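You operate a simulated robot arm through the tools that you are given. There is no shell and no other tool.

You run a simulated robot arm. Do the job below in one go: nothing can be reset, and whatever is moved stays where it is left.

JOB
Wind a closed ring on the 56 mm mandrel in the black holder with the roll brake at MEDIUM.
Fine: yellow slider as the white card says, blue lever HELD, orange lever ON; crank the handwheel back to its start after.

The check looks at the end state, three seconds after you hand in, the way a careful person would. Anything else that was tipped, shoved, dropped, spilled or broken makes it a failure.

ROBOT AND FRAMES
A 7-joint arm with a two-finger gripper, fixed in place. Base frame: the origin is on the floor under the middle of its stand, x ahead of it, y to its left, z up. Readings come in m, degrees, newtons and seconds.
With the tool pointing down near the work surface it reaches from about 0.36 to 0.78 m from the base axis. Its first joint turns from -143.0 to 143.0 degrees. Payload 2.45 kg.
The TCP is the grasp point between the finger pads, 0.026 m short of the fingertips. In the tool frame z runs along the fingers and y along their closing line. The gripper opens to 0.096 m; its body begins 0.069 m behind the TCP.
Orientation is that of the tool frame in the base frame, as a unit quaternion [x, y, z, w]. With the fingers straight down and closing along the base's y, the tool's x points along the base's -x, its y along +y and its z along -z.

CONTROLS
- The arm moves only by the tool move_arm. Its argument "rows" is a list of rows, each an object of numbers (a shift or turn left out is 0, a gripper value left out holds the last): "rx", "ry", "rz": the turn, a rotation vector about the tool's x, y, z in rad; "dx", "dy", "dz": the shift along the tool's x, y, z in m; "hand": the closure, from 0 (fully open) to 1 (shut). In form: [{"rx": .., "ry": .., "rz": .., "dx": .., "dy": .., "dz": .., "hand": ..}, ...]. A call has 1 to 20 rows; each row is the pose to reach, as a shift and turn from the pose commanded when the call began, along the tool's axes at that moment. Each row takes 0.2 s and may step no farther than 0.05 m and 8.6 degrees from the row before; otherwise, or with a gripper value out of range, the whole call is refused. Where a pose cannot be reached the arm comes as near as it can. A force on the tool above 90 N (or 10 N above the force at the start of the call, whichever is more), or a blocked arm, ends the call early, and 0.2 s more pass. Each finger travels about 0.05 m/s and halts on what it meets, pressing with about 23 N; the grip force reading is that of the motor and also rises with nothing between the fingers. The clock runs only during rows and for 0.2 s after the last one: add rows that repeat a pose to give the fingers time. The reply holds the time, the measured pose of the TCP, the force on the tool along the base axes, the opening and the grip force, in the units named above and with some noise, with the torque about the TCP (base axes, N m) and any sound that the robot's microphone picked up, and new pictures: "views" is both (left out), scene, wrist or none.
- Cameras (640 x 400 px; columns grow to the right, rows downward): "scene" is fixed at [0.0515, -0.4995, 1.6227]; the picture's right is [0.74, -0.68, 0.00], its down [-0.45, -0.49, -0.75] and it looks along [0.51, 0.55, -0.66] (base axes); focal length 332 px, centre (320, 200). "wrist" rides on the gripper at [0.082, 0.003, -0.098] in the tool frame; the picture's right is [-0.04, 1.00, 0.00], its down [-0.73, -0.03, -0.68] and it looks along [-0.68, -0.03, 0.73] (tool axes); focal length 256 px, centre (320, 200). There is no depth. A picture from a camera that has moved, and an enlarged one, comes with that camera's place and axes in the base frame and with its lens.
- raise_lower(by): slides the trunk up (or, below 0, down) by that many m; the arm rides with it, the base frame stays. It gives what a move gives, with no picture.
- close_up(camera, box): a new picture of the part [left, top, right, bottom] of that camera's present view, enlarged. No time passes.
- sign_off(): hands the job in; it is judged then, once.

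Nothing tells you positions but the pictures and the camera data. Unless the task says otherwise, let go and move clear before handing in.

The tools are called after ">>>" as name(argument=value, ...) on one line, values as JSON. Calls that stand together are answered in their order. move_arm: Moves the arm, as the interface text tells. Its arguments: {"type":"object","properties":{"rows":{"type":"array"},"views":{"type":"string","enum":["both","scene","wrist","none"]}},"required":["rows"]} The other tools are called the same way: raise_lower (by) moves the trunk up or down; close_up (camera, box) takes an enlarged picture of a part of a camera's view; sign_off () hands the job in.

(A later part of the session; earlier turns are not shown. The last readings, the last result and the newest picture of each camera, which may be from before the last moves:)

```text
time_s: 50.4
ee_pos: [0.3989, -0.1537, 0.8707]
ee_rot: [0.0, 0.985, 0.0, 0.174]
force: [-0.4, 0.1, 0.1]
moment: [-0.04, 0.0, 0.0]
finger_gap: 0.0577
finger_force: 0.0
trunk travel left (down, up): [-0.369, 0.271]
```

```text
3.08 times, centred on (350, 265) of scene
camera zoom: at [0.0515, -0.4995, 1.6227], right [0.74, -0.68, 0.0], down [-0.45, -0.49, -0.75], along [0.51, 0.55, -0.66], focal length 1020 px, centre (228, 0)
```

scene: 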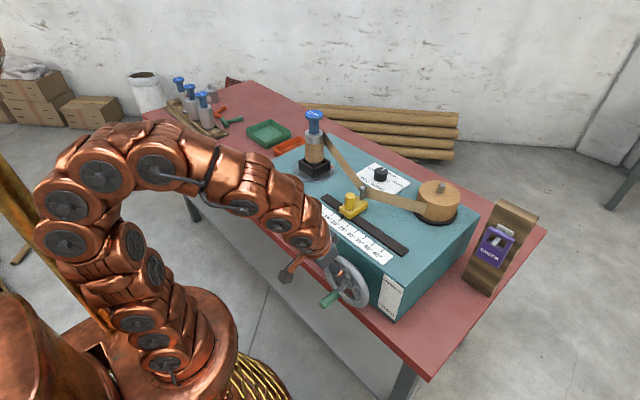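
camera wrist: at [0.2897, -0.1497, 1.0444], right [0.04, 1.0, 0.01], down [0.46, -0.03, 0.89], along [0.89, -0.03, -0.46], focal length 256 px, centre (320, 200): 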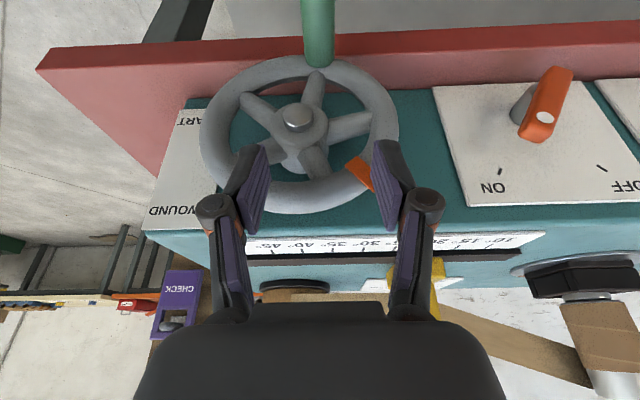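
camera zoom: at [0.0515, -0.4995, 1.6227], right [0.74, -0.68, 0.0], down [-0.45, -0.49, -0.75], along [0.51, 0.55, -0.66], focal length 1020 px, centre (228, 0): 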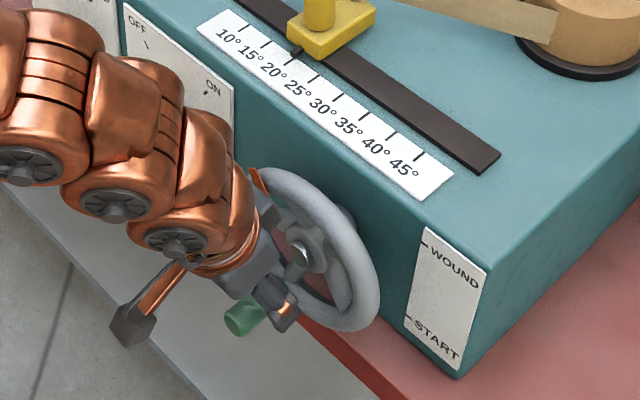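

The fingers straddle the handle, which is at about (y=-0.153, z=0.826). I'll move down onto it and grip.

>>> move_arm(rows=[{"dx": 0.0077, "dz": 0.021, "dy": 0.001}, {"dx": 0.0154, "dz": 0.042, "dy": 0.001}, {"dx": 0.0154, "dz": 0.042, "dy": 0.001}, {"dx": 0.0154, "dz": 0.042, "dy": 0.001, "hand": 0.85}, {"dx": 0.0154, "dz": 0.042, "dy": 0.001, "hand": 0.85}, {"dx": 0.0154, "dz": 0.042, "dy": 0.001, "hand": 0.85}, {"dx": 0.0154, "dz": 0.042, "dy": 0.001, "hand": 0.85}], views="wrist")

```text
time_s: 52.0
ee_pos: [0.4015, -0.1518, 0.825]
ee_rot: [0.0, 0.985, 0.0, 0.173]
force: [1.0, 0.4, -2.1]
moment: [-0.08, -0.16, 0.11]
finger_gap: 0.0232
finger_force: 44.7
trunk travel left (down, up): [-0.369, 0.271]
camera wrist: at [0.2923, -0.1494, 0.8884], right [0.04, 1.0, 0.01], down [0.46, -0.03, 0.89], along [0.89, -0.03, -0.46], focal length 256 px, centre (320, 200)
```

wrist: 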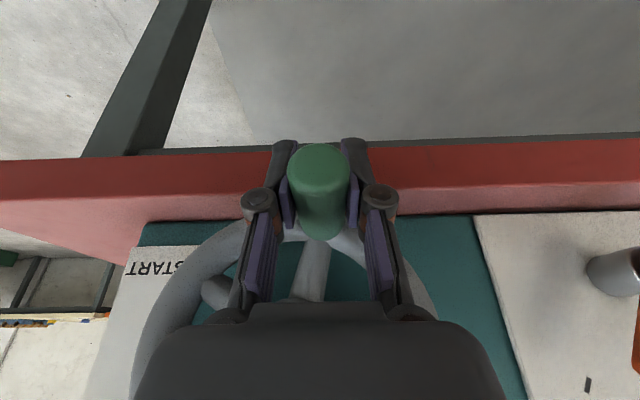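

Gripped with no side load. I'll crank on from 195° to about 249°.

>>> move_arm(rows=[{"dy": 0.0062, "dx": -0.0007, "dz": -0.0019}, {"dy": 0.0126, "dx": -0.0017, "dz": -0.0046}, {"dy": 0.0188, "dx": -0.0029, "dz": -0.0079}, {"dy": 0.0245, "dx": -0.0043, "dz": -0.0117}, {"dy": 0.0297, "dx": -0.006, "dz": -0.0162}, {"dy": 0.0345, "dx": -0.0078, "dz": -0.0211}, {"dy": 0.0386, "dx": -0.0097, "dz": -0.0265}, {"dy": 0.0421, "dx": -0.0119, "dz": -0.0323}, {"dy": 0.045, "dx": -0.0141, "dz": -0.0383}, {"dy": 0.045, "dx": -0.0141, "dz": -0.0383}])

>>> close_up(camera="scene", box=[280, 100, 440, 200])

```text
time_s: 54.2
ee_pos: [0.399, -0.1081, 0.8648]
ee_rot: [0.0, 0.985, 0.0, 0.174]
force: [12.7, -7.4, -4.3]
moment: [0.36, 0.64, -0.02]
finger_gap: 0.0239
finger_force: 44.9
trunk travel left (down, up): [-0.369, 0.271]
camera wrist: at [0.291, -0.1046, 0.9297], right [0.04, 1.0, 0.01], down [0.46, -0.03, 0.89], along [0.89, -0.03, -0.46], focal length 256 px, centre (320, 200)
```

scene: 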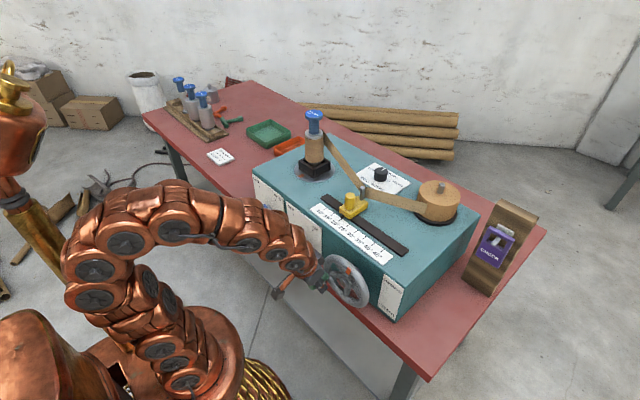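
wrist: 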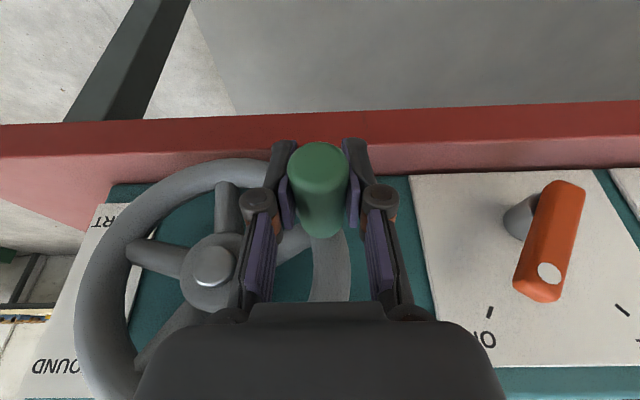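

```text
4.00 times, centred on (360, 150) of scene
camera zoom: at [0.0515, -0.4995, 1.6227], right [0.74, -0.68, 0.0], down [-0.45, -0.49, -0.75], along [0.51, 0.55, -0.66], focal length 1327 px, centre (160, 400)
```

zoom: 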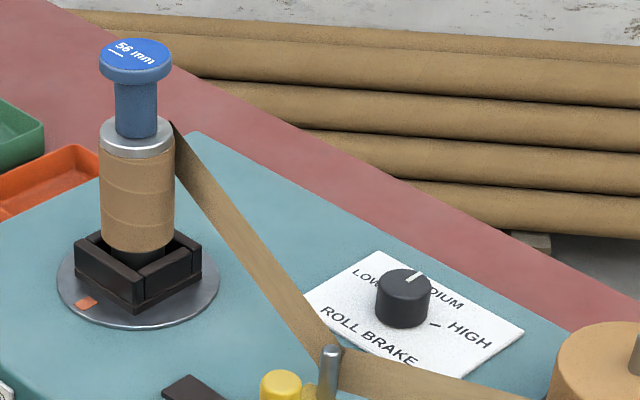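

Nearly the whole mandrel length is wrapped, and the pointer is coming round towards WOUND. I'll continue to about 285° and check the pointer.

>>> move_arm(rows=[{"dy": 0.0022, "dx": -0.0023, "dz": -0.0063}, {"dy": 0.0037, "dx": -0.0047, "dz": -0.0128}, {"dy": 0.0044, "dx": -0.0071, "dz": -0.0194}, {"dy": 0.0044, "dx": -0.0096, "dz": -0.026}, {"dy": 0.0037, "dx": -0.012, "dz": -0.0327}, {"dy": 0.0022, "dx": -0.0144, "dz": -0.0392}, {"dy": 0.0022, "dx": -0.0144, "dz": -0.0392}])

>>> close_up(camera="scene", box=[310, 220, 430, 330])

>>> close_up(camera="wrist", box=[40, 120, 360, 320])

```text
time_s: 55.8
ee_pos: [0.3996, -0.1025, 0.9076]
ee_rot: [-0.001, 0.985, 0.0, 0.175]
force: [-3.7, 17.6, 3.3]
moment: [0.12, -0.23, 0.33]
finger_gap: 0.0268
finger_force: 9.2
trunk travel left (down, up): [-0.369, 0.271]
camera wrist: at [0.2908, -0.1013, 0.9722], right [0.04, 1.0, 0.01], down [0.46, -0.03, 0.89], along [0.89, -0.03, -0.46], focal length 256 px, centre (320, 200)
```

scene: 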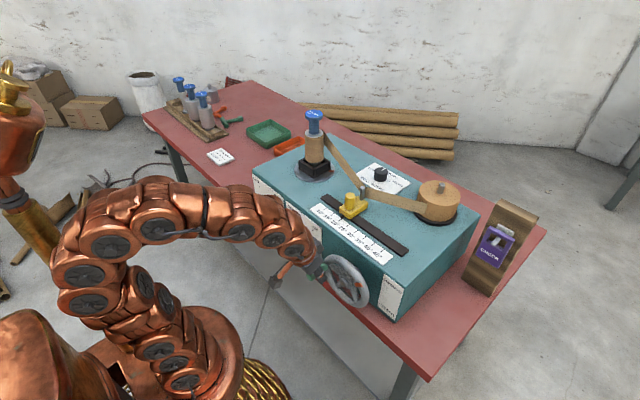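
wrist: 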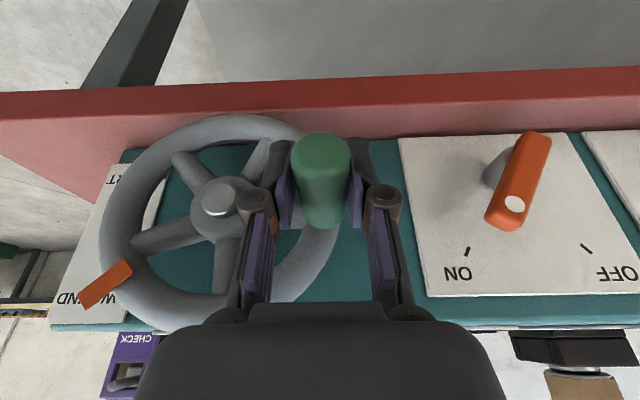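

```text
3.64 times, centred on (370, 275) of scene
camera zoom: at [0.0515, -0.4995, 1.6227], right [0.74, -0.68, 0.0], down [-0.45, -0.49, -0.75], along [0.51, 0.55, -0.66], focal length 1206 px, centre (138, -73)
```

zoom: 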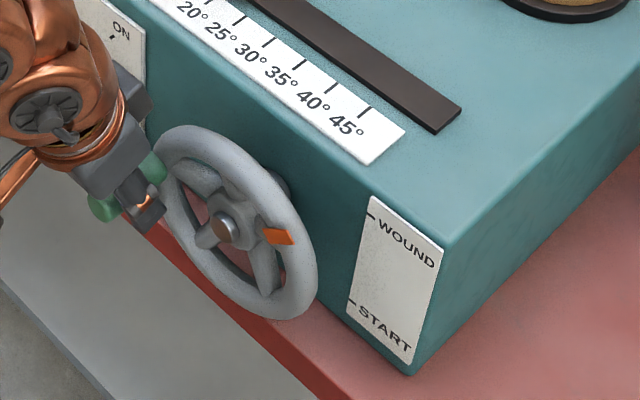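

```text
2.00 times, centred on (200, 220) of wrist
camera zoom: at [0.2908, -0.1013, 0.9722], right [0.04, 1.0, 0.01], down [0.46, -0.03, 0.89], along [0.89, -0.03, -0.46], focal length 512 px, centre (560, 160)
```

zoom: 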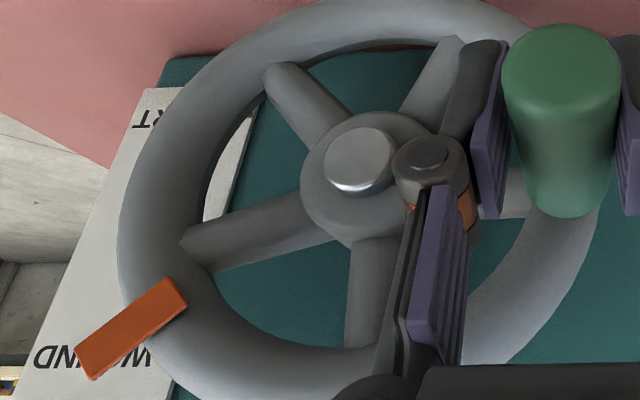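

The pointer is about 10-13° short of WOUND. I'll check the grip before finishing the stroke.

>>> close_up(camera="wrist", box=[240, 110, 420, 230])

```text
3.33 times, centred on (330, 170) of wrist
camera zoom: at [0.2908, -0.1013, 0.9722], right [0.04, 1.0, 0.01], down [0.46, -0.03, 0.89], along [0.89, -0.03, -0.46], focal length 853 px, centre (287, 300)
```

zoom: 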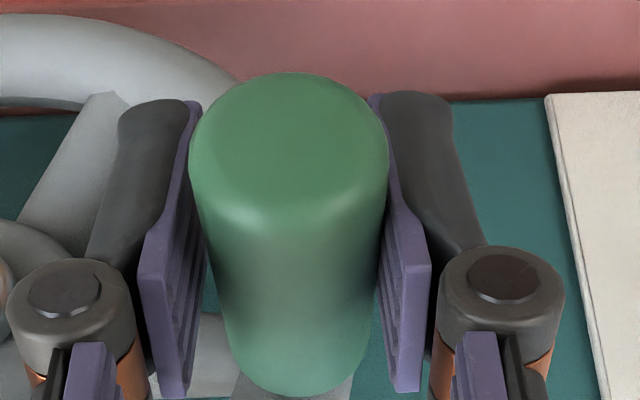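

The handle is pressing on the +y finger, so I'll shift 3 mm that way and turn the last degrees to WOUND.

>>> move_arm(rows=[{"dy": 0.003, "hand": 0.85}, {"dy": 0.003}, {"dy": 0.002, "dx": -0.0012, "dz": -0.0032}, {"dy": 0.0008, "dx": -0.0023, "dz": -0.0063}, {"dy": -0.0005, "dx": -0.0035, "dz": -0.0094}, {"dy": -0.0005, "dx": -0.0035, "dz": -0.0094}])

>>> close_up(camera="wrist", box=[40, 120, 360, 320])

>>> close_up(camera="scene", box=[310, 220, 430, 330])

```text
time_s: 57.2
ee_pos: [0.3981, -0.1051, 0.9194]
ee_rot: [0.0, 0.985, -0.001, 0.174]
force: [6.4, 10.5, -3.3]
moment: [0.34, 0.6, 0.2]
finger_gap: 0.0245
finger_force: 44.8
trunk travel left (down, up): [-0.369, 0.271]
camera wrist: at [0.2908, -0.1024, 0.9833], right [0.04, 1.0, 0.01], down [0.46, -0.03, 0.89], along [0.89, -0.03, -0.46], focal length 256 px, centre (320, 200)
```

scene: 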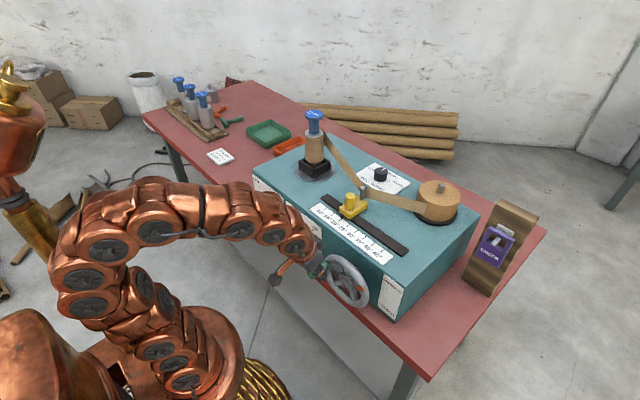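
wrist: 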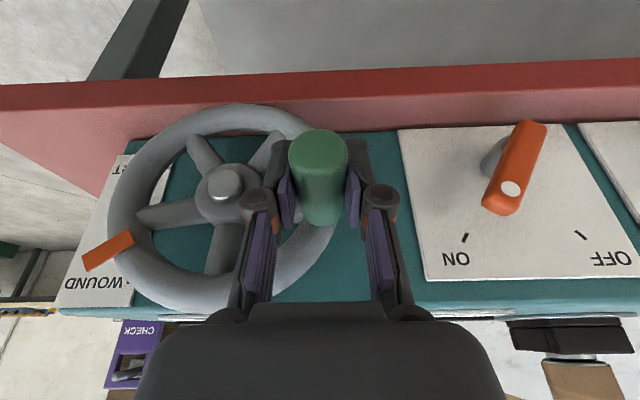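

```text
2.00 times, centred on (200, 220) of wrist
camera zoom: at [0.2908, -0.1024, 0.9833], right [0.04, 1.0, 0.01], down [0.46, -0.03, 0.89], along [0.89, -0.03, -0.46], focal length 512 px, centre (560, 160)
```

zoom: 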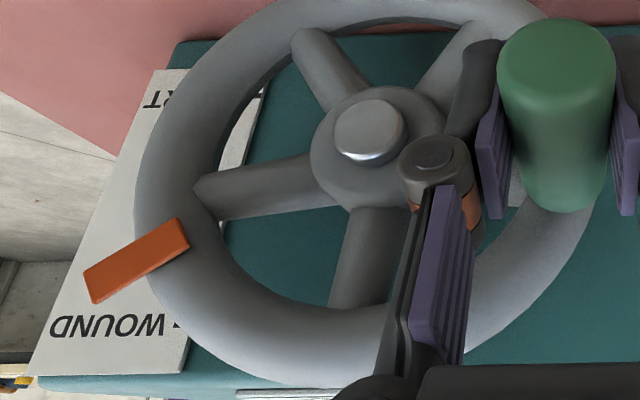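

```text
3.64 times, centred on (370, 275) of scene
camera zoom: at [0.0515, -0.4995, 1.6227], right [0.74, -0.68, 0.0], down [-0.45, -0.49, -0.75], along [0.51, 0.55, -0.66], focal length 1206 px, centre (138, -73)
```

zoom: 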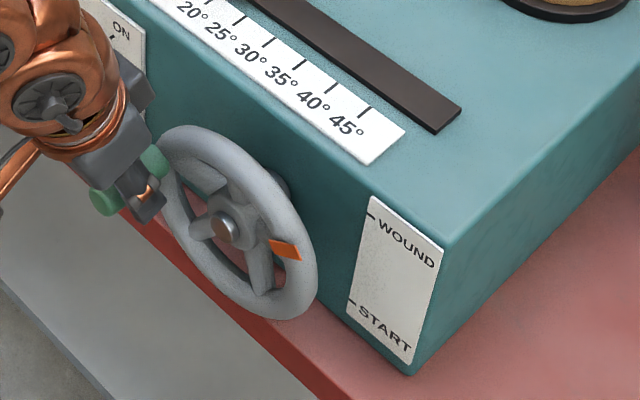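

The pointer is within a few degrees of WOUND. I'll ease the wheel a bit further until it meets the stop.

>>> move_arm(rows=[{"dy": -0.0015, "dx": -0.0011, "dz": -0.003}, {"dy": -0.0032, "dx": -0.0022, "dz": -0.0059}, {"dy": -0.0032, "dx": -0.0022, "dz": -0.0059}])

>>> close_up(camera="wrist", box=[40, 120, 360, 320])

>>> close_up(camera="scene", box=[310, 220, 430, 330])

>>> close_up(camera="scene", box=[280, 100, 440, 200])

```text
time_s: 58.0
ee_pos: [0.3992, -0.1071, 0.9249]
ee_rot: [0.0, 0.985, -0.001, 0.175]
force: [4.1, 13.0, -1.4]
moment: [0.29, 0.23, 0.11]
finger_gap: 0.0246
finger_force: 44.8
trunk travel left (down, up): [-0.369, 0.271]
camera wrist: at [0.2907, -0.1041, 0.989], right [0.04, 1.0, 0.01], down [0.46, -0.03, 0.89], along [0.89, -0.03, -0.46], focal length 256 px, centre (320, 200)
```

scene: 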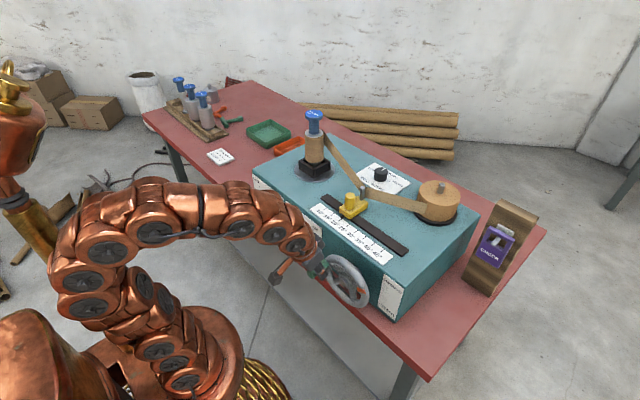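
wrist: 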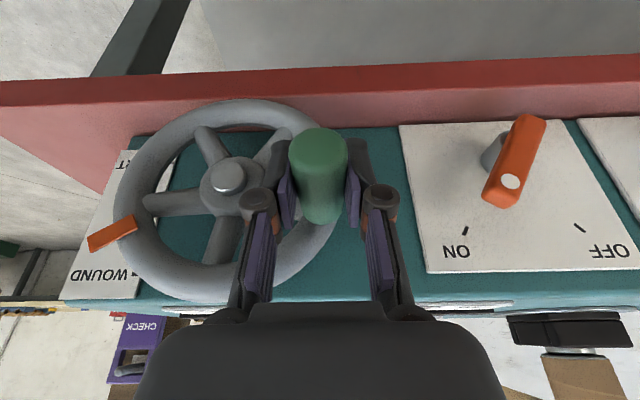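

```text
2.00 times, centred on (200, 220) of wrist
camera zoom: at [0.2907, -0.1041, 0.989], right [0.04, 1.0, 0.01], down [0.46, -0.03, 0.89], along [0.89, -0.03, -0.46], focal length 512 px, centre (560, 160)
```

zoom: 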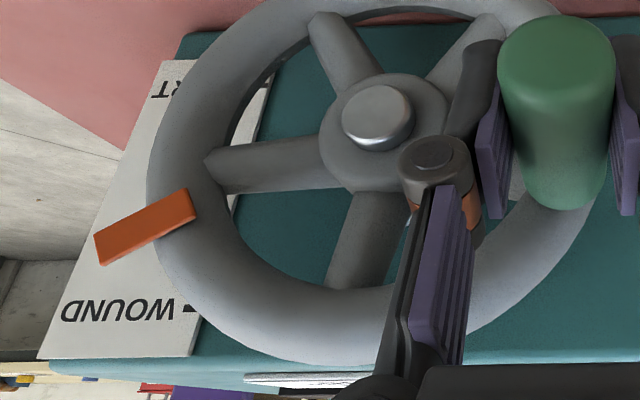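

```text
3.64 times, centred on (370, 275) of scene
camera zoom: at [0.0515, -0.4995, 1.6227], right [0.74, -0.68, 0.0], down [-0.45, -0.49, -0.75], along [0.51, 0.55, -0.66], focal length 1206 px, centre (138, -73)
```

zoom: 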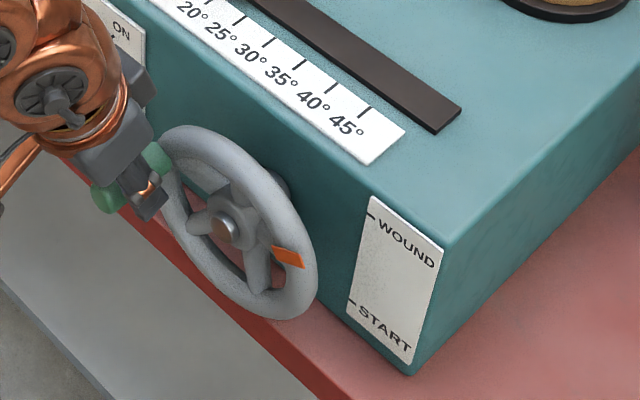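

```text
4.00 times, centred on (360, 150) of scene
camera zoom: at [0.0515, -0.4995, 1.6227], right [0.74, -0.68, 0.0], down [-0.45, -0.49, -0.75], along [0.51, 0.55, -0.66], focal length 1327 px, centre (160, 400)
```

zoom: 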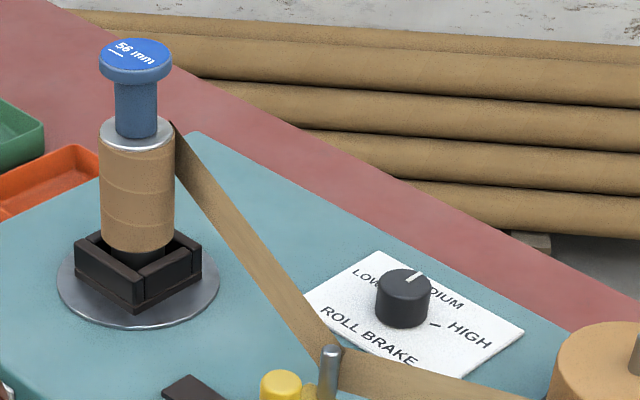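

The wheel still moves freely and no stop is felt yet. I'll continue a few degrees more.

>>> move_arm(rows=[{"dy": -0.0018, "dx": -0.001, "dz": -0.0028}, {"dy": -0.0038, "dx": -0.002, "dz": -0.0055}, {"dy": -0.0038, "dx": -0.002, "dz": -0.0055}])

>>> close_up(camera="wrist", box=[40, 120, 360, 320])

>>> close_up(camera="scene", box=[310, 220, 430, 330])

```text
time_s: 58.8
ee_pos: [0.3989, -0.1087, 0.9313]
ee_rot: [0.0, 0.985, 0.0, 0.175]
force: [8.3, 23.6, 5.7]
moment: [0.34, -0.06, 0.27]
finger_gap: 0.0246
finger_force: 45.2
trunk travel left (down, up): [-0.369, 0.271]
camera wrist: at [0.2907, -0.1064, 0.9948], right [0.04, 1.0, 0.01], down [0.46, -0.03, 0.89], along [0.89, -0.03, -0.46], focal length 256 px, centre (320, 200)
```

scene: 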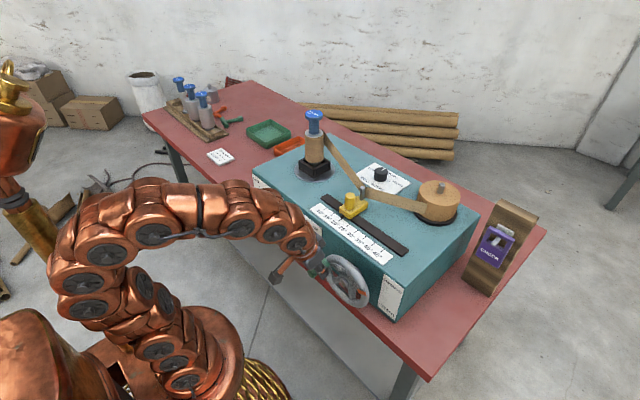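
wrist: 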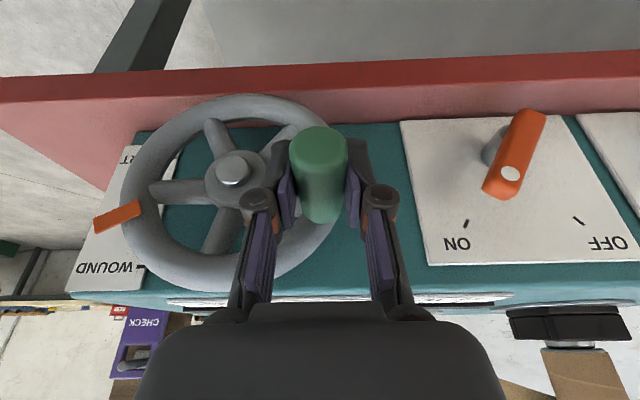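

```text
2.00 times, centred on (200, 220) of wrist
camera zoom: at [0.2907, -0.1064, 0.9948], right [0.04, 1.0, 0.01], down [0.46, -0.03, 0.89], along [0.89, -0.03, -0.46], focal length 512 px, centre (560, 160)
```

zoom: 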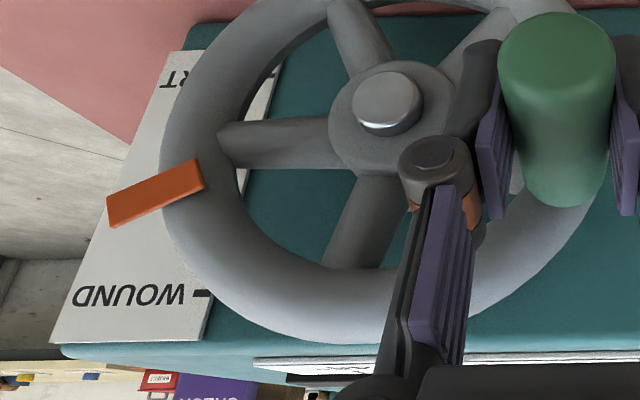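

```text
3.64 times, centred on (370, 275) of scene
camera zoom: at [0.0515, -0.4995, 1.6227], right [0.74, -0.68, 0.0], down [-0.45, -0.49, -0.75], along [0.51, 0.55, -0.66], focal length 1206 px, centre (138, -73)
```

zoom: 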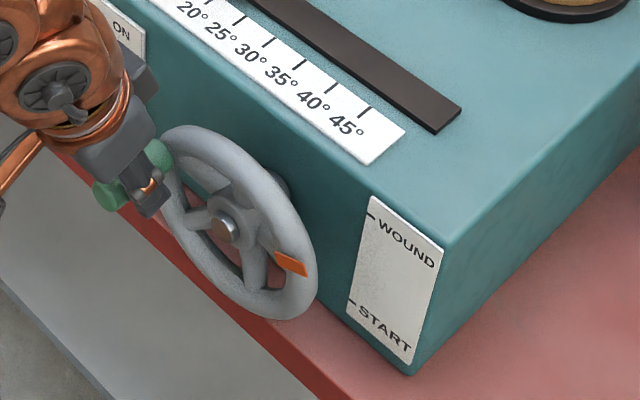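

The pointer now appears level with WOUND, or slightly past it. I'll inspect the mandrel and tape closely before turning back.

>>> close_up(camera="scene", box=[285, 105, 365, 185])

>>> close_up(camera="scene", box=[340, 240, 410, 310])

```text
5.00 times, centred on (325, 145) of scene
camera zoom: at [0.0515, -0.4995, 1.6227], right [0.74, -0.68, 0.0], down [-0.45, -0.49, -0.75], along [0.51, 0.55, -0.66], focal length 1658 px, centre (295, 475)
```

zoom: 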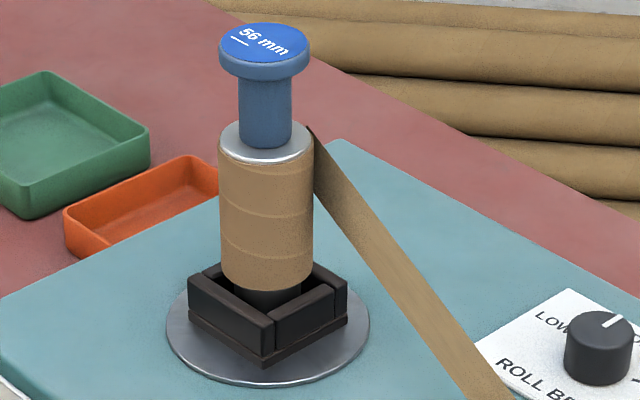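

```text
5.71 times, centred on (375, 275) of scene
camera zoom: at [0.0515, -0.4995, 1.6227], right [0.74, -0.68, 0.0], down [-0.45, -0.49, -0.75], along [0.51, 0.55, -0.66], focal length 1895 px, centre (6, -229)
```

zoom: 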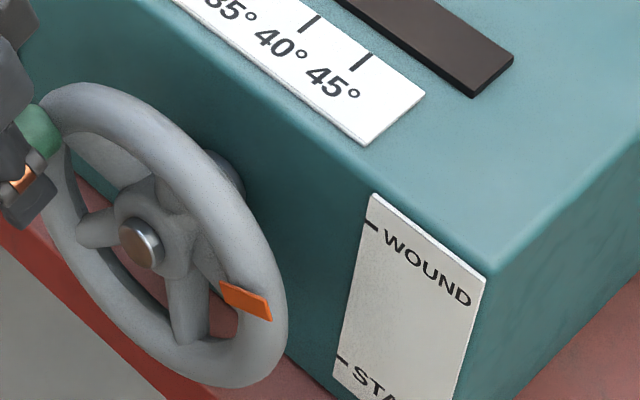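

The tape is still attached and the wheel isn't at a stop. I'll go gently a few degrees further to find the end stop.

>>> move_arm(rows=[{"dy": -0.0006, "dx": -0.0013, "dz": -0.0036}, {"dy": -0.0027, "dx": -0.0023, "dz": -0.0063}, {"dy": -0.0027, "dx": -0.0023, "dz": -0.0063}])

>>> close_up(camera="scene", box=[340, 240, 410, 310])

>>> close_up(camera="scene", box=[285, 105, 365, 185])

>>> close_up(camera="wrist", box=[40, 120, 360, 320])

```text
time_s: 59.6
ee_pos: [0.3992, -0.1113, 0.9361]
ee_rot: [0.0, 0.985, 0.001, 0.171]
force: [10.0, 31.4, -12.5]
moment: [-0.03, -0.44, -0.01]
finger_gap: 0.0239
finger_force: 45.5
trunk travel left (down, up): [-0.369, 0.271]
camera wrist: at [0.2908, -0.1088, 0.9998], right [0.04, 1.0, 0.01], down [0.46, -0.03, 0.89], along [0.89, -0.03, -0.46], focal length 256 px, centre (320, 200)
```

scene: 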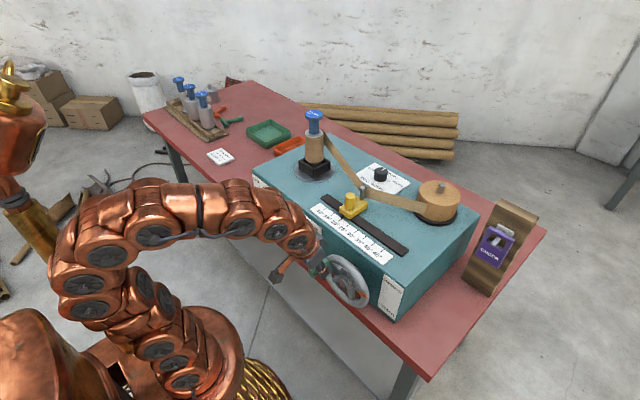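
wrist: 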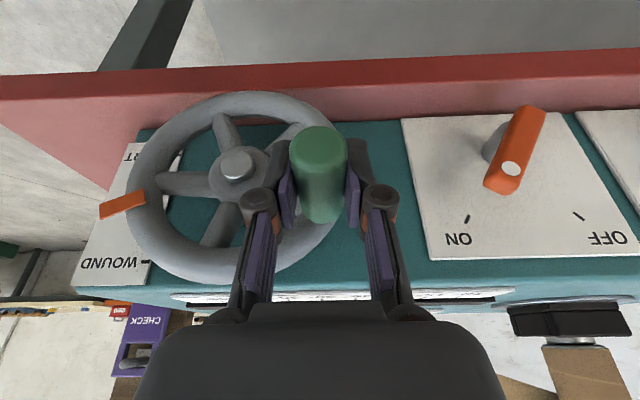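

```text
5.71 times, centred on (375, 275) of scene
camera zoom: at [0.0515, -0.4995, 1.6227], right [0.74, -0.68, 0.0], down [-0.45, -0.49, -0.75], along [0.51, 0.55, -0.66], focal length 1895 px, centre (6, -229)
```

zoom: 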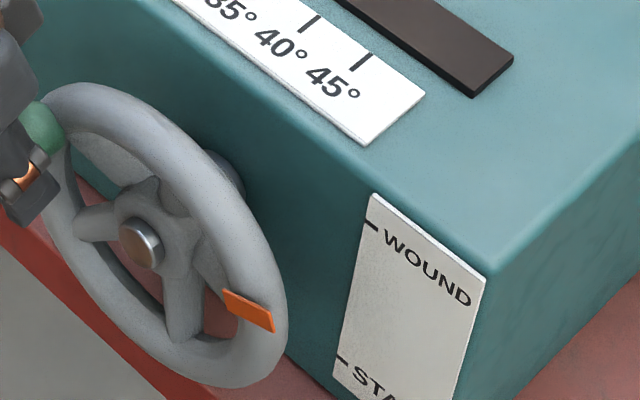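

```text
5.00 times, centred on (325, 145) of scene
camera zoom: at [0.0515, -0.4995, 1.6227], right [0.74, -0.68, 0.0], down [-0.45, -0.49, -0.75], along [0.51, 0.55, -0.66], focal length 1658 px, centre (295, 475)
```

zoom: 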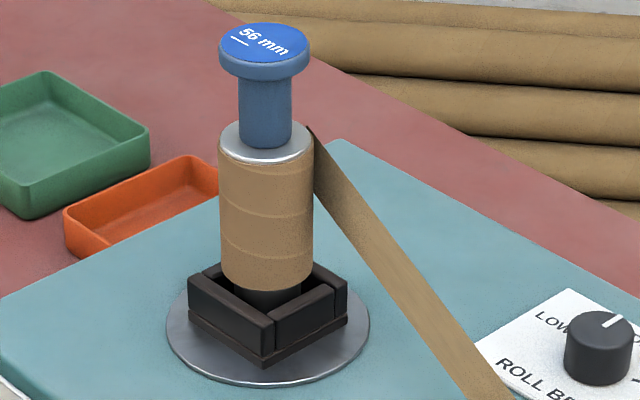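

```text
2.00 times, centred on (200, 220) of wrist
camera zoom: at [0.2908, -0.1088, 0.9998], right [0.04, 1.0, 0.01], down [0.46, -0.03, 0.89], along [0.89, -0.03, -0.46], focal length 512 px, centre (560, 160)
```

zoom: 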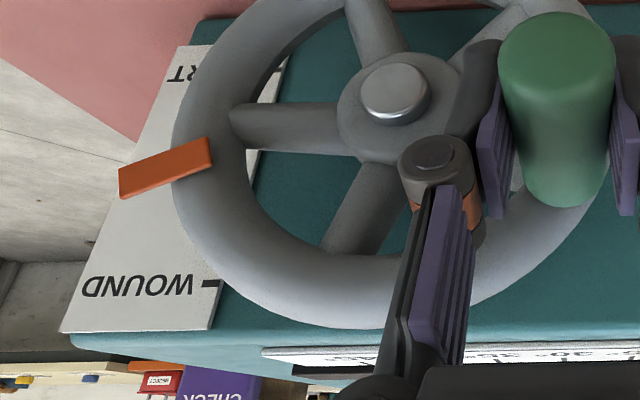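

The resistance along the direction of motion has gone up from about 8 N to 29 N, so the stop may be here. A small nudge further should confirm it.

>>> move_arm(rows=[{"dy": -0.0012, "dx": -0.0007, "dz": -0.002}, {"dy": -0.0024, "dx": -0.0014, "dz": -0.0038}, {"dy": -0.0024, "dx": -0.0014, "dz": -0.0038}])

>>> close_up(camera="scene", box=[340, 240, 410, 310])

>>> close_up(camera="wrist", box=[40, 80, 360, 280])

```text
time_s: 60.4
ee_pos: [0.3975, -0.1118, 0.9371]
ee_rot: [0.001, 0.985, 0.001, 0.171]
force: [-0.9, 59.9, -47.3]
moment: [-0.13, 0.51, 0.25]
finger_gap: 0.0247
finger_force: 44.8
trunk travel left (down, up): [-0.369, 0.271]
camera wrist: at [0.2903, -0.1089, 1.0034], right [0.04, 1.0, 0.02], down [0.46, -0.03, 0.89], along [0.89, -0.03, -0.46], focal length 256 px, centre (320, 200)
```

scene: 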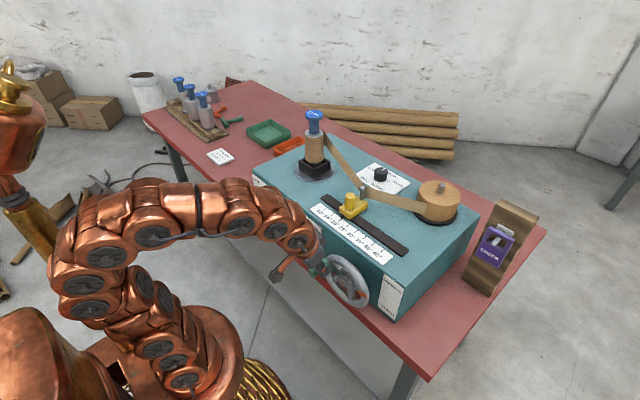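
wrist: 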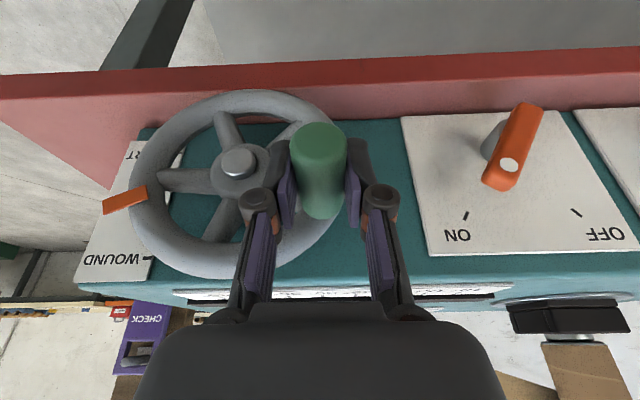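

```text
5.71 times, centred on (375, 275) of scene
camera zoom: at [0.0515, -0.4995, 1.6227], right [0.74, -0.68, 0.0], down [-0.45, -0.49, -0.75], along [0.51, 0.55, -0.66], focal length 1895 px, centre (6, -229)
```

zoom: 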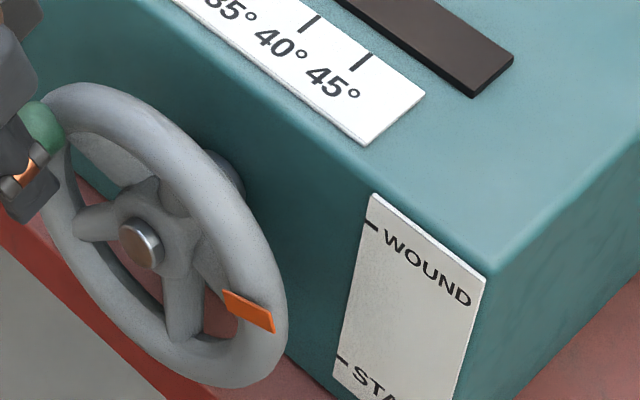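

```text
2.00 times, centred on (200, 180) of wrist
camera zoom: at [0.2903, -0.1089, 1.0034], right [0.04, 1.0, 0.02], down [0.46, -0.03, 0.89], along [0.89, -0.03, -0.46], focal length 512 px, centre (560, 240)
```

zoom: 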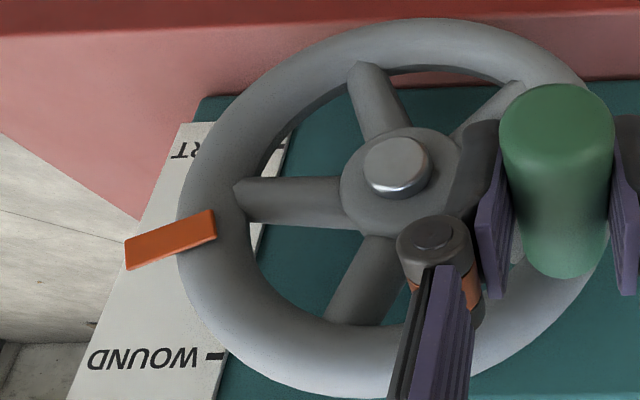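

The pointer didn't move and the force rose sharply, so the wheel is at its WOUND end stop. I'll ease off, recentre the grip, and turn back a little while watching that the wound tape stays put.

>>> move_arm(rows=[{"dy": 0.003, "dx": 0.001, "dz": 0.003}, {"dy": 0.005, "dx": 0.0017, "dz": 0.0047, "hand": 0.62}, {"dy": 0.0061, "dx": 0.003, "dz": 0.009, "hand": 0.62}, {"dy": 0.0061, "dx": 0.0047, "dz": 0.0128}, {"dy": 0.0061, "dx": 0.0047, "dz": 0.0128}, {"dy": 0.0061, "dx": 0.0047, "dz": 0.0128, "hand": 0.85}, {"dy": 0.0061, "dx": 0.0047, "dz": 0.0128}, {"dy": 0.0061, "dx": 0.0047, "dz": 0.0128}])

```text
time_s: 62.2
ee_pos: [0.3996, -0.1114, 0.927]
ee_rot: [0.001, 0.985, 0.0, 0.174]
force: [1.8, -4.0, 2.7]
moment: [-0.32, -0.14, -0.31]
finger_gap: 0.0236
finger_force: 44.6
trunk travel left (down, up): [-0.369, 0.271]
camera wrist: at [0.2908, -0.1083, 0.9918], right [0.04, 1.0, 0.01], down [0.46, -0.03, 0.89], along [0.89, -0.03, -0.46], focal length 256 px, centre (320, 200)
```

scene: 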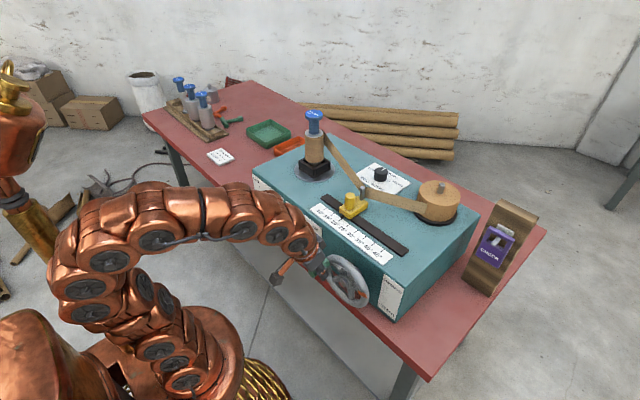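
wrist: 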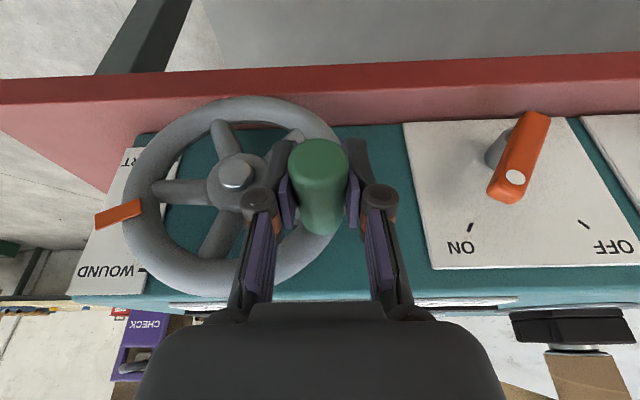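

The grip is centred and unloaded. I'll turn back about 18° and compare the mandrel.

>>> move_arm(rows=[{"dy": 0.0035, "dx": 0.0022, "dz": 0.0059}, {"dy": 0.0063, "dx": 0.0045, "dz": 0.0121}, {"dy": 0.0084, "dx": 0.0068, "dz": 0.0185}, {"dy": 0.0084, "dx": 0.0068, "dz": 0.0185}])

>>> close_up(camera="scene", box=[285, 105, 365, 185])

```text
time_s: 63.2
ee_pos: [0.3992, -0.1031, 0.9076]
ee_rot: [0.0, 0.985, 0.0, 0.174]
force: [8.4, -8.6, -0.1]
moment: [-0.05, -0.58, -0.01]
finger_gap: 0.0241
finger_force: 45.2
trunk travel left (down, up): [-0.369, 0.271]
camera wrist: at [0.2907, -0.1013, 0.971], right [0.04, 1.0, 0.01], down [0.46, -0.03, 0.89], along [0.89, -0.03, -0.46], focal length 256 px, centre (320, 200)
```

scene: 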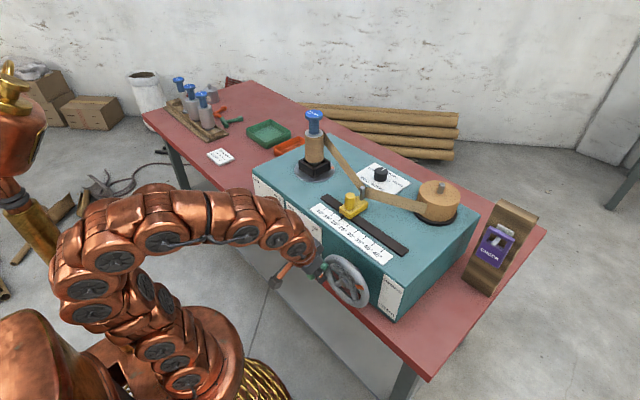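
wrist: 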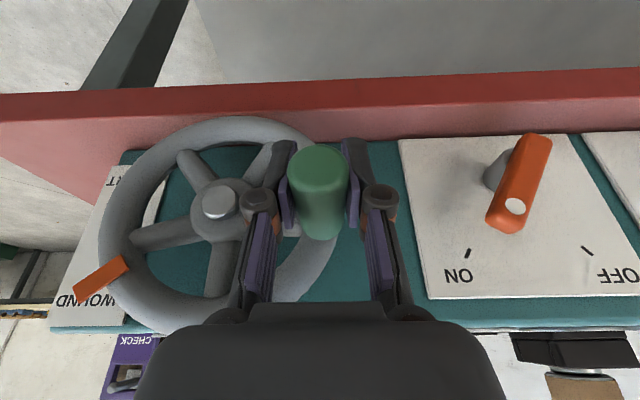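

```text
5.00 times, centred on (325, 145) of scene
camera zoom: at [0.0515, -0.4995, 1.6227], right [0.74, -0.68, 0.0], down [-0.45, -0.49, -0.75], along [0.51, 0.55, -0.66], focal length 1658 px, centre (295, 475)
```

zoom: 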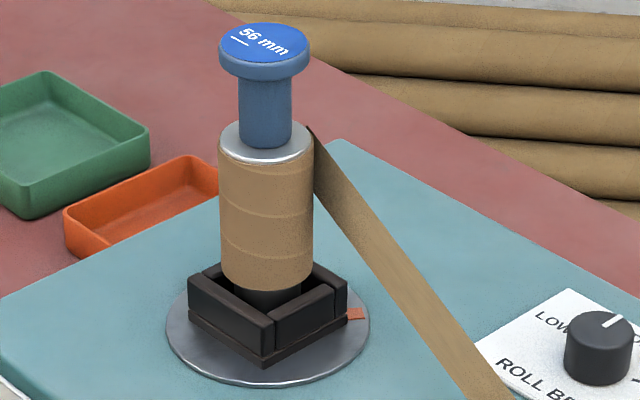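

The wound tape stays in place while the wheel turns back. I'll continue cranking back to about 230°.

>>> move_arm(rows=[{"dy": 0.0014, "dx": 0.0024, "dz": 0.0066}, {"dy": 0.002, "dx": 0.0049, "dz": 0.0133}, {"dy": 0.0019, "dx": 0.0073, "dz": 0.02}, {"dy": 0.001, "dx": 0.0098, "dz": 0.0268}, {"dy": -0.0006, "dx": 0.0122, "dz": 0.0332}, {"dy": -0.003, "dx": 0.0146, "dz": 0.0396}, {"dy": -0.006, "dx": 0.0168, "dz": 0.0457}, {"dy": -0.0097, "dx": 0.0189, "dz": 0.0516}, {"dy": -0.014, "dx": 0.0209, "dz": 0.0569}, {"dy": -0.014, "dx": 0.0209, "dz": 0.0569}])

>>> close_up(camera="scene", box=[280, 100, 440, 200])

```text
time_s: 65.4
ee_pos: [0.3976, -0.1148, 0.8459]
ee_rot: [0.001, 0.985, 0.002, 0.171]
force: [9.2, 36.7, -27.0]
moment: [-0.33, -0.18, -0.04]
finger_gap: 0.023
finger_force: 44.6
trunk travel left (down, up): [-0.369, 0.271]
camera wrist: at [0.2899, -0.1115, 0.9102], right [0.04, 1.0, 0.02], down [0.46, -0.03, 0.89], along [0.89, -0.03, -0.46], focal length 256 px, centre (320, 200)
```

scene: 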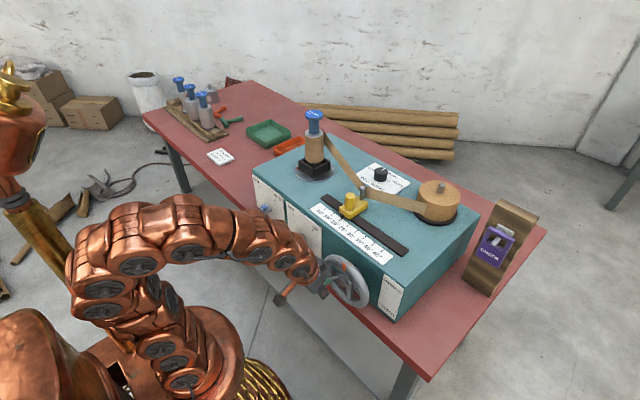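
wrist: 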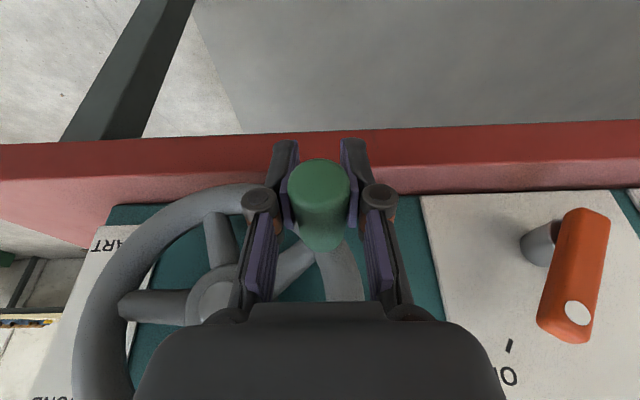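

```text
4.00 times, centred on (360, 150) of scene
camera zoom: at [0.0515, -0.4995, 1.6227], right [0.74, -0.68, 0.0], down [-0.45, -0.49, -0.75], along [0.51, 0.55, -0.66], focal length 1327 px, centre (160, 400)
```

zoom: 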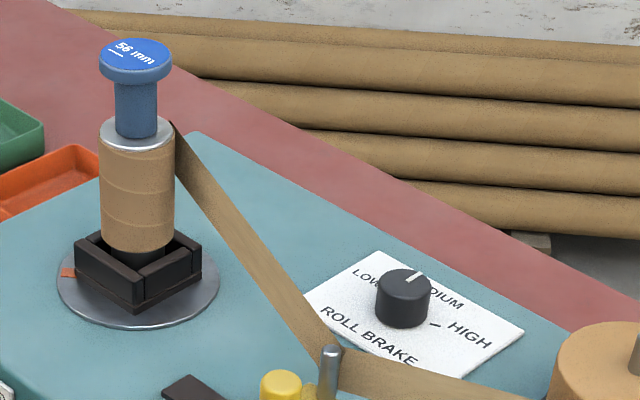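

The tape on the mandrel is unchanged. The handle slid a little in the grip again, so I'll recentre quickly before continuing.

>>> move_arm(rows=[{"hand": 0.62}, {"dy": 0.0012, "dx": -0.0009, "dz": -0.0025}, {"dy": 0.0023, "dx": -0.0018, "dz": -0.005}, {"dy": 0.0023, "dx": -0.0018, "dz": -0.005, "hand": 0.85}, {"dy": 0.0023, "dx": -0.0018, "dz": -0.005}, {"dy": 0.0023, "dx": -0.0018, "dz": -0.005}], views="wrist")

```text
time_s: 66.8
ee_pos: [0.3974, -0.1137, 0.8501]
ee_rot: [0.0, 0.985, 0.0, 0.174]
force: [1.9, 6.3, -2.6]
moment: [-0.08, -0.19, 0.04]
finger_gap: 0.023
finger_force: 45.2
trunk travel left (down, up): [-0.369, 0.271]
camera wrist: at [0.2902, -0.1116, 0.9152], right [0.04, 1.0, 0.01], down [0.46, -0.03, 0.89], along [0.89, -0.03, -0.46], focal length 256 px, centre (320, 200)
```

wrist: 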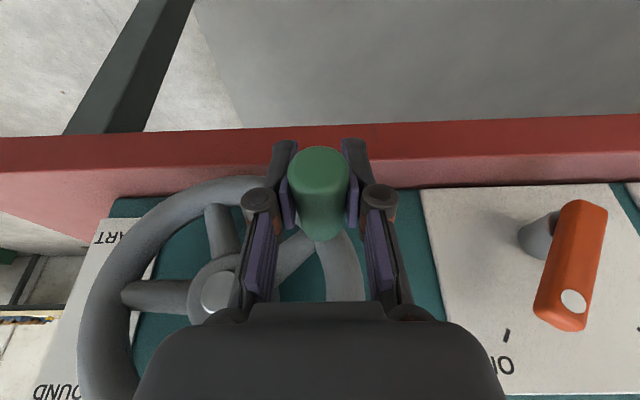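

Recentred. I'll continue back through the bottom, to about 187°.

>>> move_arm(rows=[{"dy": -0.0044, "dx": 0.002, "dz": 0.0054}, {"dy": -0.0094, "dx": 0.0037, "dz": 0.0101}, {"dy": -0.0149, "dx": 0.0053, "dz": 0.0145}, {"dy": -0.0208, "dx": 0.0067, "dz": 0.0182}, {"dy": -0.0272, "dx": 0.0079, "dz": 0.0214}, {"dy": -0.0338, "dx": 0.0088, "dz": 0.0239}, {"dy": -0.0407, "dx": 0.0095, "dz": 0.0258}, {"dy": -0.0478, "dx": 0.0099, "dz": 0.0269}, {"dy": -0.0478, "dx": 0.0099, "dz": 0.0269}], views="wrist")

```text
time_s: 68.8
ee_pos: [0.3979, -0.161, 0.8225]
ee_rot: [-0.001, 0.985, 0.0, 0.172]
force: [-2.8, 10.9, -11.2]
moment: [-0.61, -0.18, 0.08]
finger_gap: 0.0239
finger_force: 45.1
trunk travel left (down, up): [-0.369, 0.271]
camera wrist: at [0.2898, -0.1585, 0.8867], right [0.04, 1.0, 0.01], down [0.46, -0.03, 0.89], along [0.89, -0.03, -0.46], focal length 256 px, centre (320, 200)
```

wrist: 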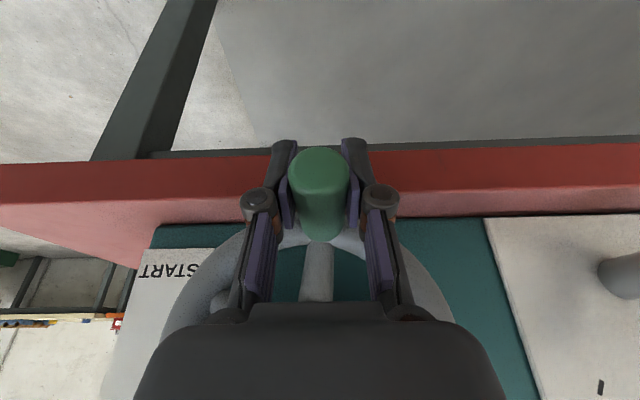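

Tracking well, with low forces. I'll crank on back to about 127°.

>>> move_arm(rows=[{"dy": -0.0057, "dx": 0.0001, "dz": 0.0003}, {"dy": -0.0128}, {"dy": -0.0198, "dx": -0.0003, "dz": -0.0008}, {"dy": -0.0266, "dx": -0.0009, "dz": -0.0024}, {"dy": -0.0333, "dx": -0.0018, "dz": -0.0048}, {"dy": -0.0396, "dx": -0.0028, "dz": -0.0077}, {"dy": -0.0456, "dx": -0.0041, "dz": -0.0112}, {"dy": -0.0512, "dx": -0.0056, "dz": -0.0153}, {"dy": -0.0563, "dx": -0.0073, "dz": -0.0199}, {"dy": -0.0608, "dx": -0.0092, "dz": -0.025}, {"dy": -0.0608, "dx": -0.0092, "dz": -0.025}])

>>> close_up(camera="scene", box=[280, 100, 440, 200])

```text
time_s: 71.2
ee_pos: [0.3973, -0.2241, 0.8494]
ee_rot: [0.001, 0.985, -0.001, 0.174]
force: [-18.5, -8.5, -7.7]
moment: [0.12, 0.16, -0.26]
finger_gap: 0.0233
finger_force: 44.7
trunk travel left (down, up): [-0.369, 0.271]
camera wrist: at [0.2884, -0.2209, 0.9142], right [0.04, 1.0, 0.01], down [0.46, -0.03, 0.89], along [0.89, -0.03, -0.46], focal length 256 px, centre (320, 200)
```

scene: 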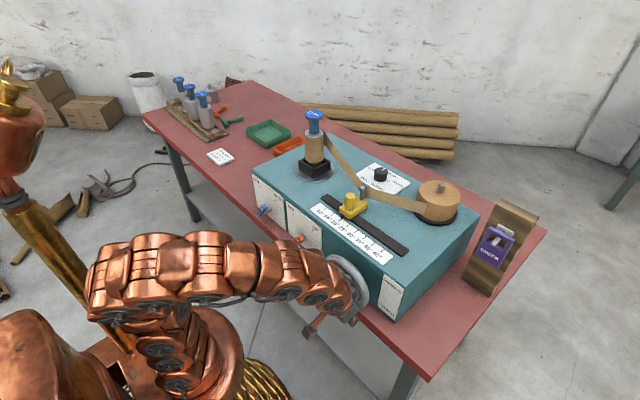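
wrist: 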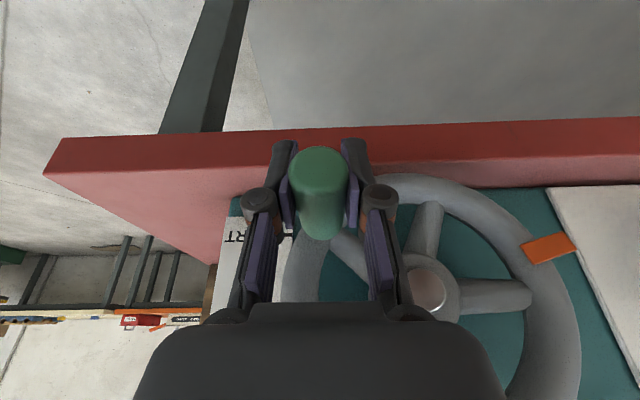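

```text
4.00 times, centred on (360, 150) of scene
camera zoom: at [0.0515, -0.4995, 1.6227], right [0.74, -0.68, 0.0], down [-0.45, -0.49, -0.75], along [0.51, 0.55, -0.66], focal length 1327 px, centre (160, 400)
```

zoom: 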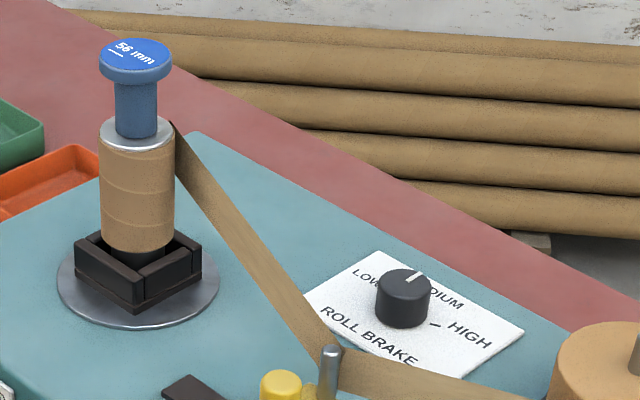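

The ring is unchanged and the wheel is following. I'll continue back to about 73°.

>>> move_arm(rows=[{"dy": -0.004, "dx": -0.002, "dz": -0.0055}, {"dy": -0.0073, "dx": -0.0042, "dz": -0.0114}, {"dy": -0.0099, "dx": -0.0064, "dz": -0.0175}, {"dy": -0.0119, "dx": -0.0088, "dz": -0.0239}, {"dy": -0.0131, "dx": -0.0112, "dz": -0.0304}, {"dy": -0.0136, "dx": -0.0136, "dz": -0.037}, {"dy": -0.0133, "dx": -0.016, "dz": -0.0437}, {"dy": -0.0124, "dx": -0.0185, "dz": -0.0502}, {"dy": -0.0106, "dx": -0.0208, "dz": -0.0567}, {"dy": -0.0106, "dx": -0.0208, "dz": -0.0567}])

```text
time_s: 73.4
ee_pos: [0.3984, -0.2371, 0.9109]
ee_rot: [0.0, 0.985, -0.003, 0.175]
force: [-3.8, -51.5, 0.3]
moment: [-0.69, 0.54, -1.1]
finger_gap: 0.0245
finger_force: 44.7
trunk travel left (down, up): [-0.369, 0.271]
camera wrist: at [0.2904, -0.2344, 0.9754], right [0.04, 1.0, 0.01], down [0.46, -0.03, 0.89], along [0.89, -0.03, -0.46], focal length 256 px, centre (320, 200)
```

scene: 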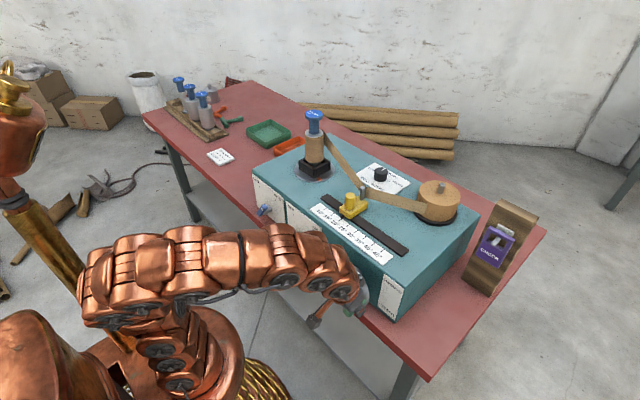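
wrist: 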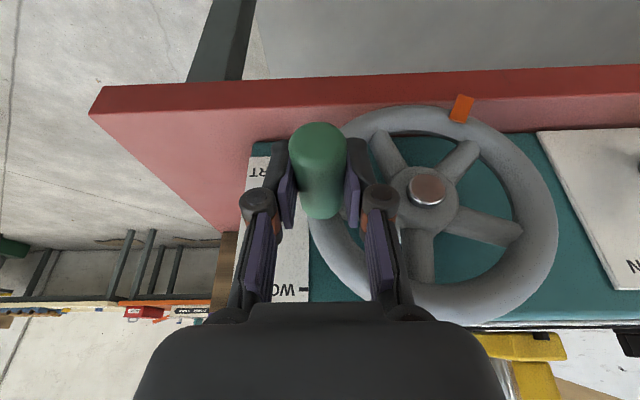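

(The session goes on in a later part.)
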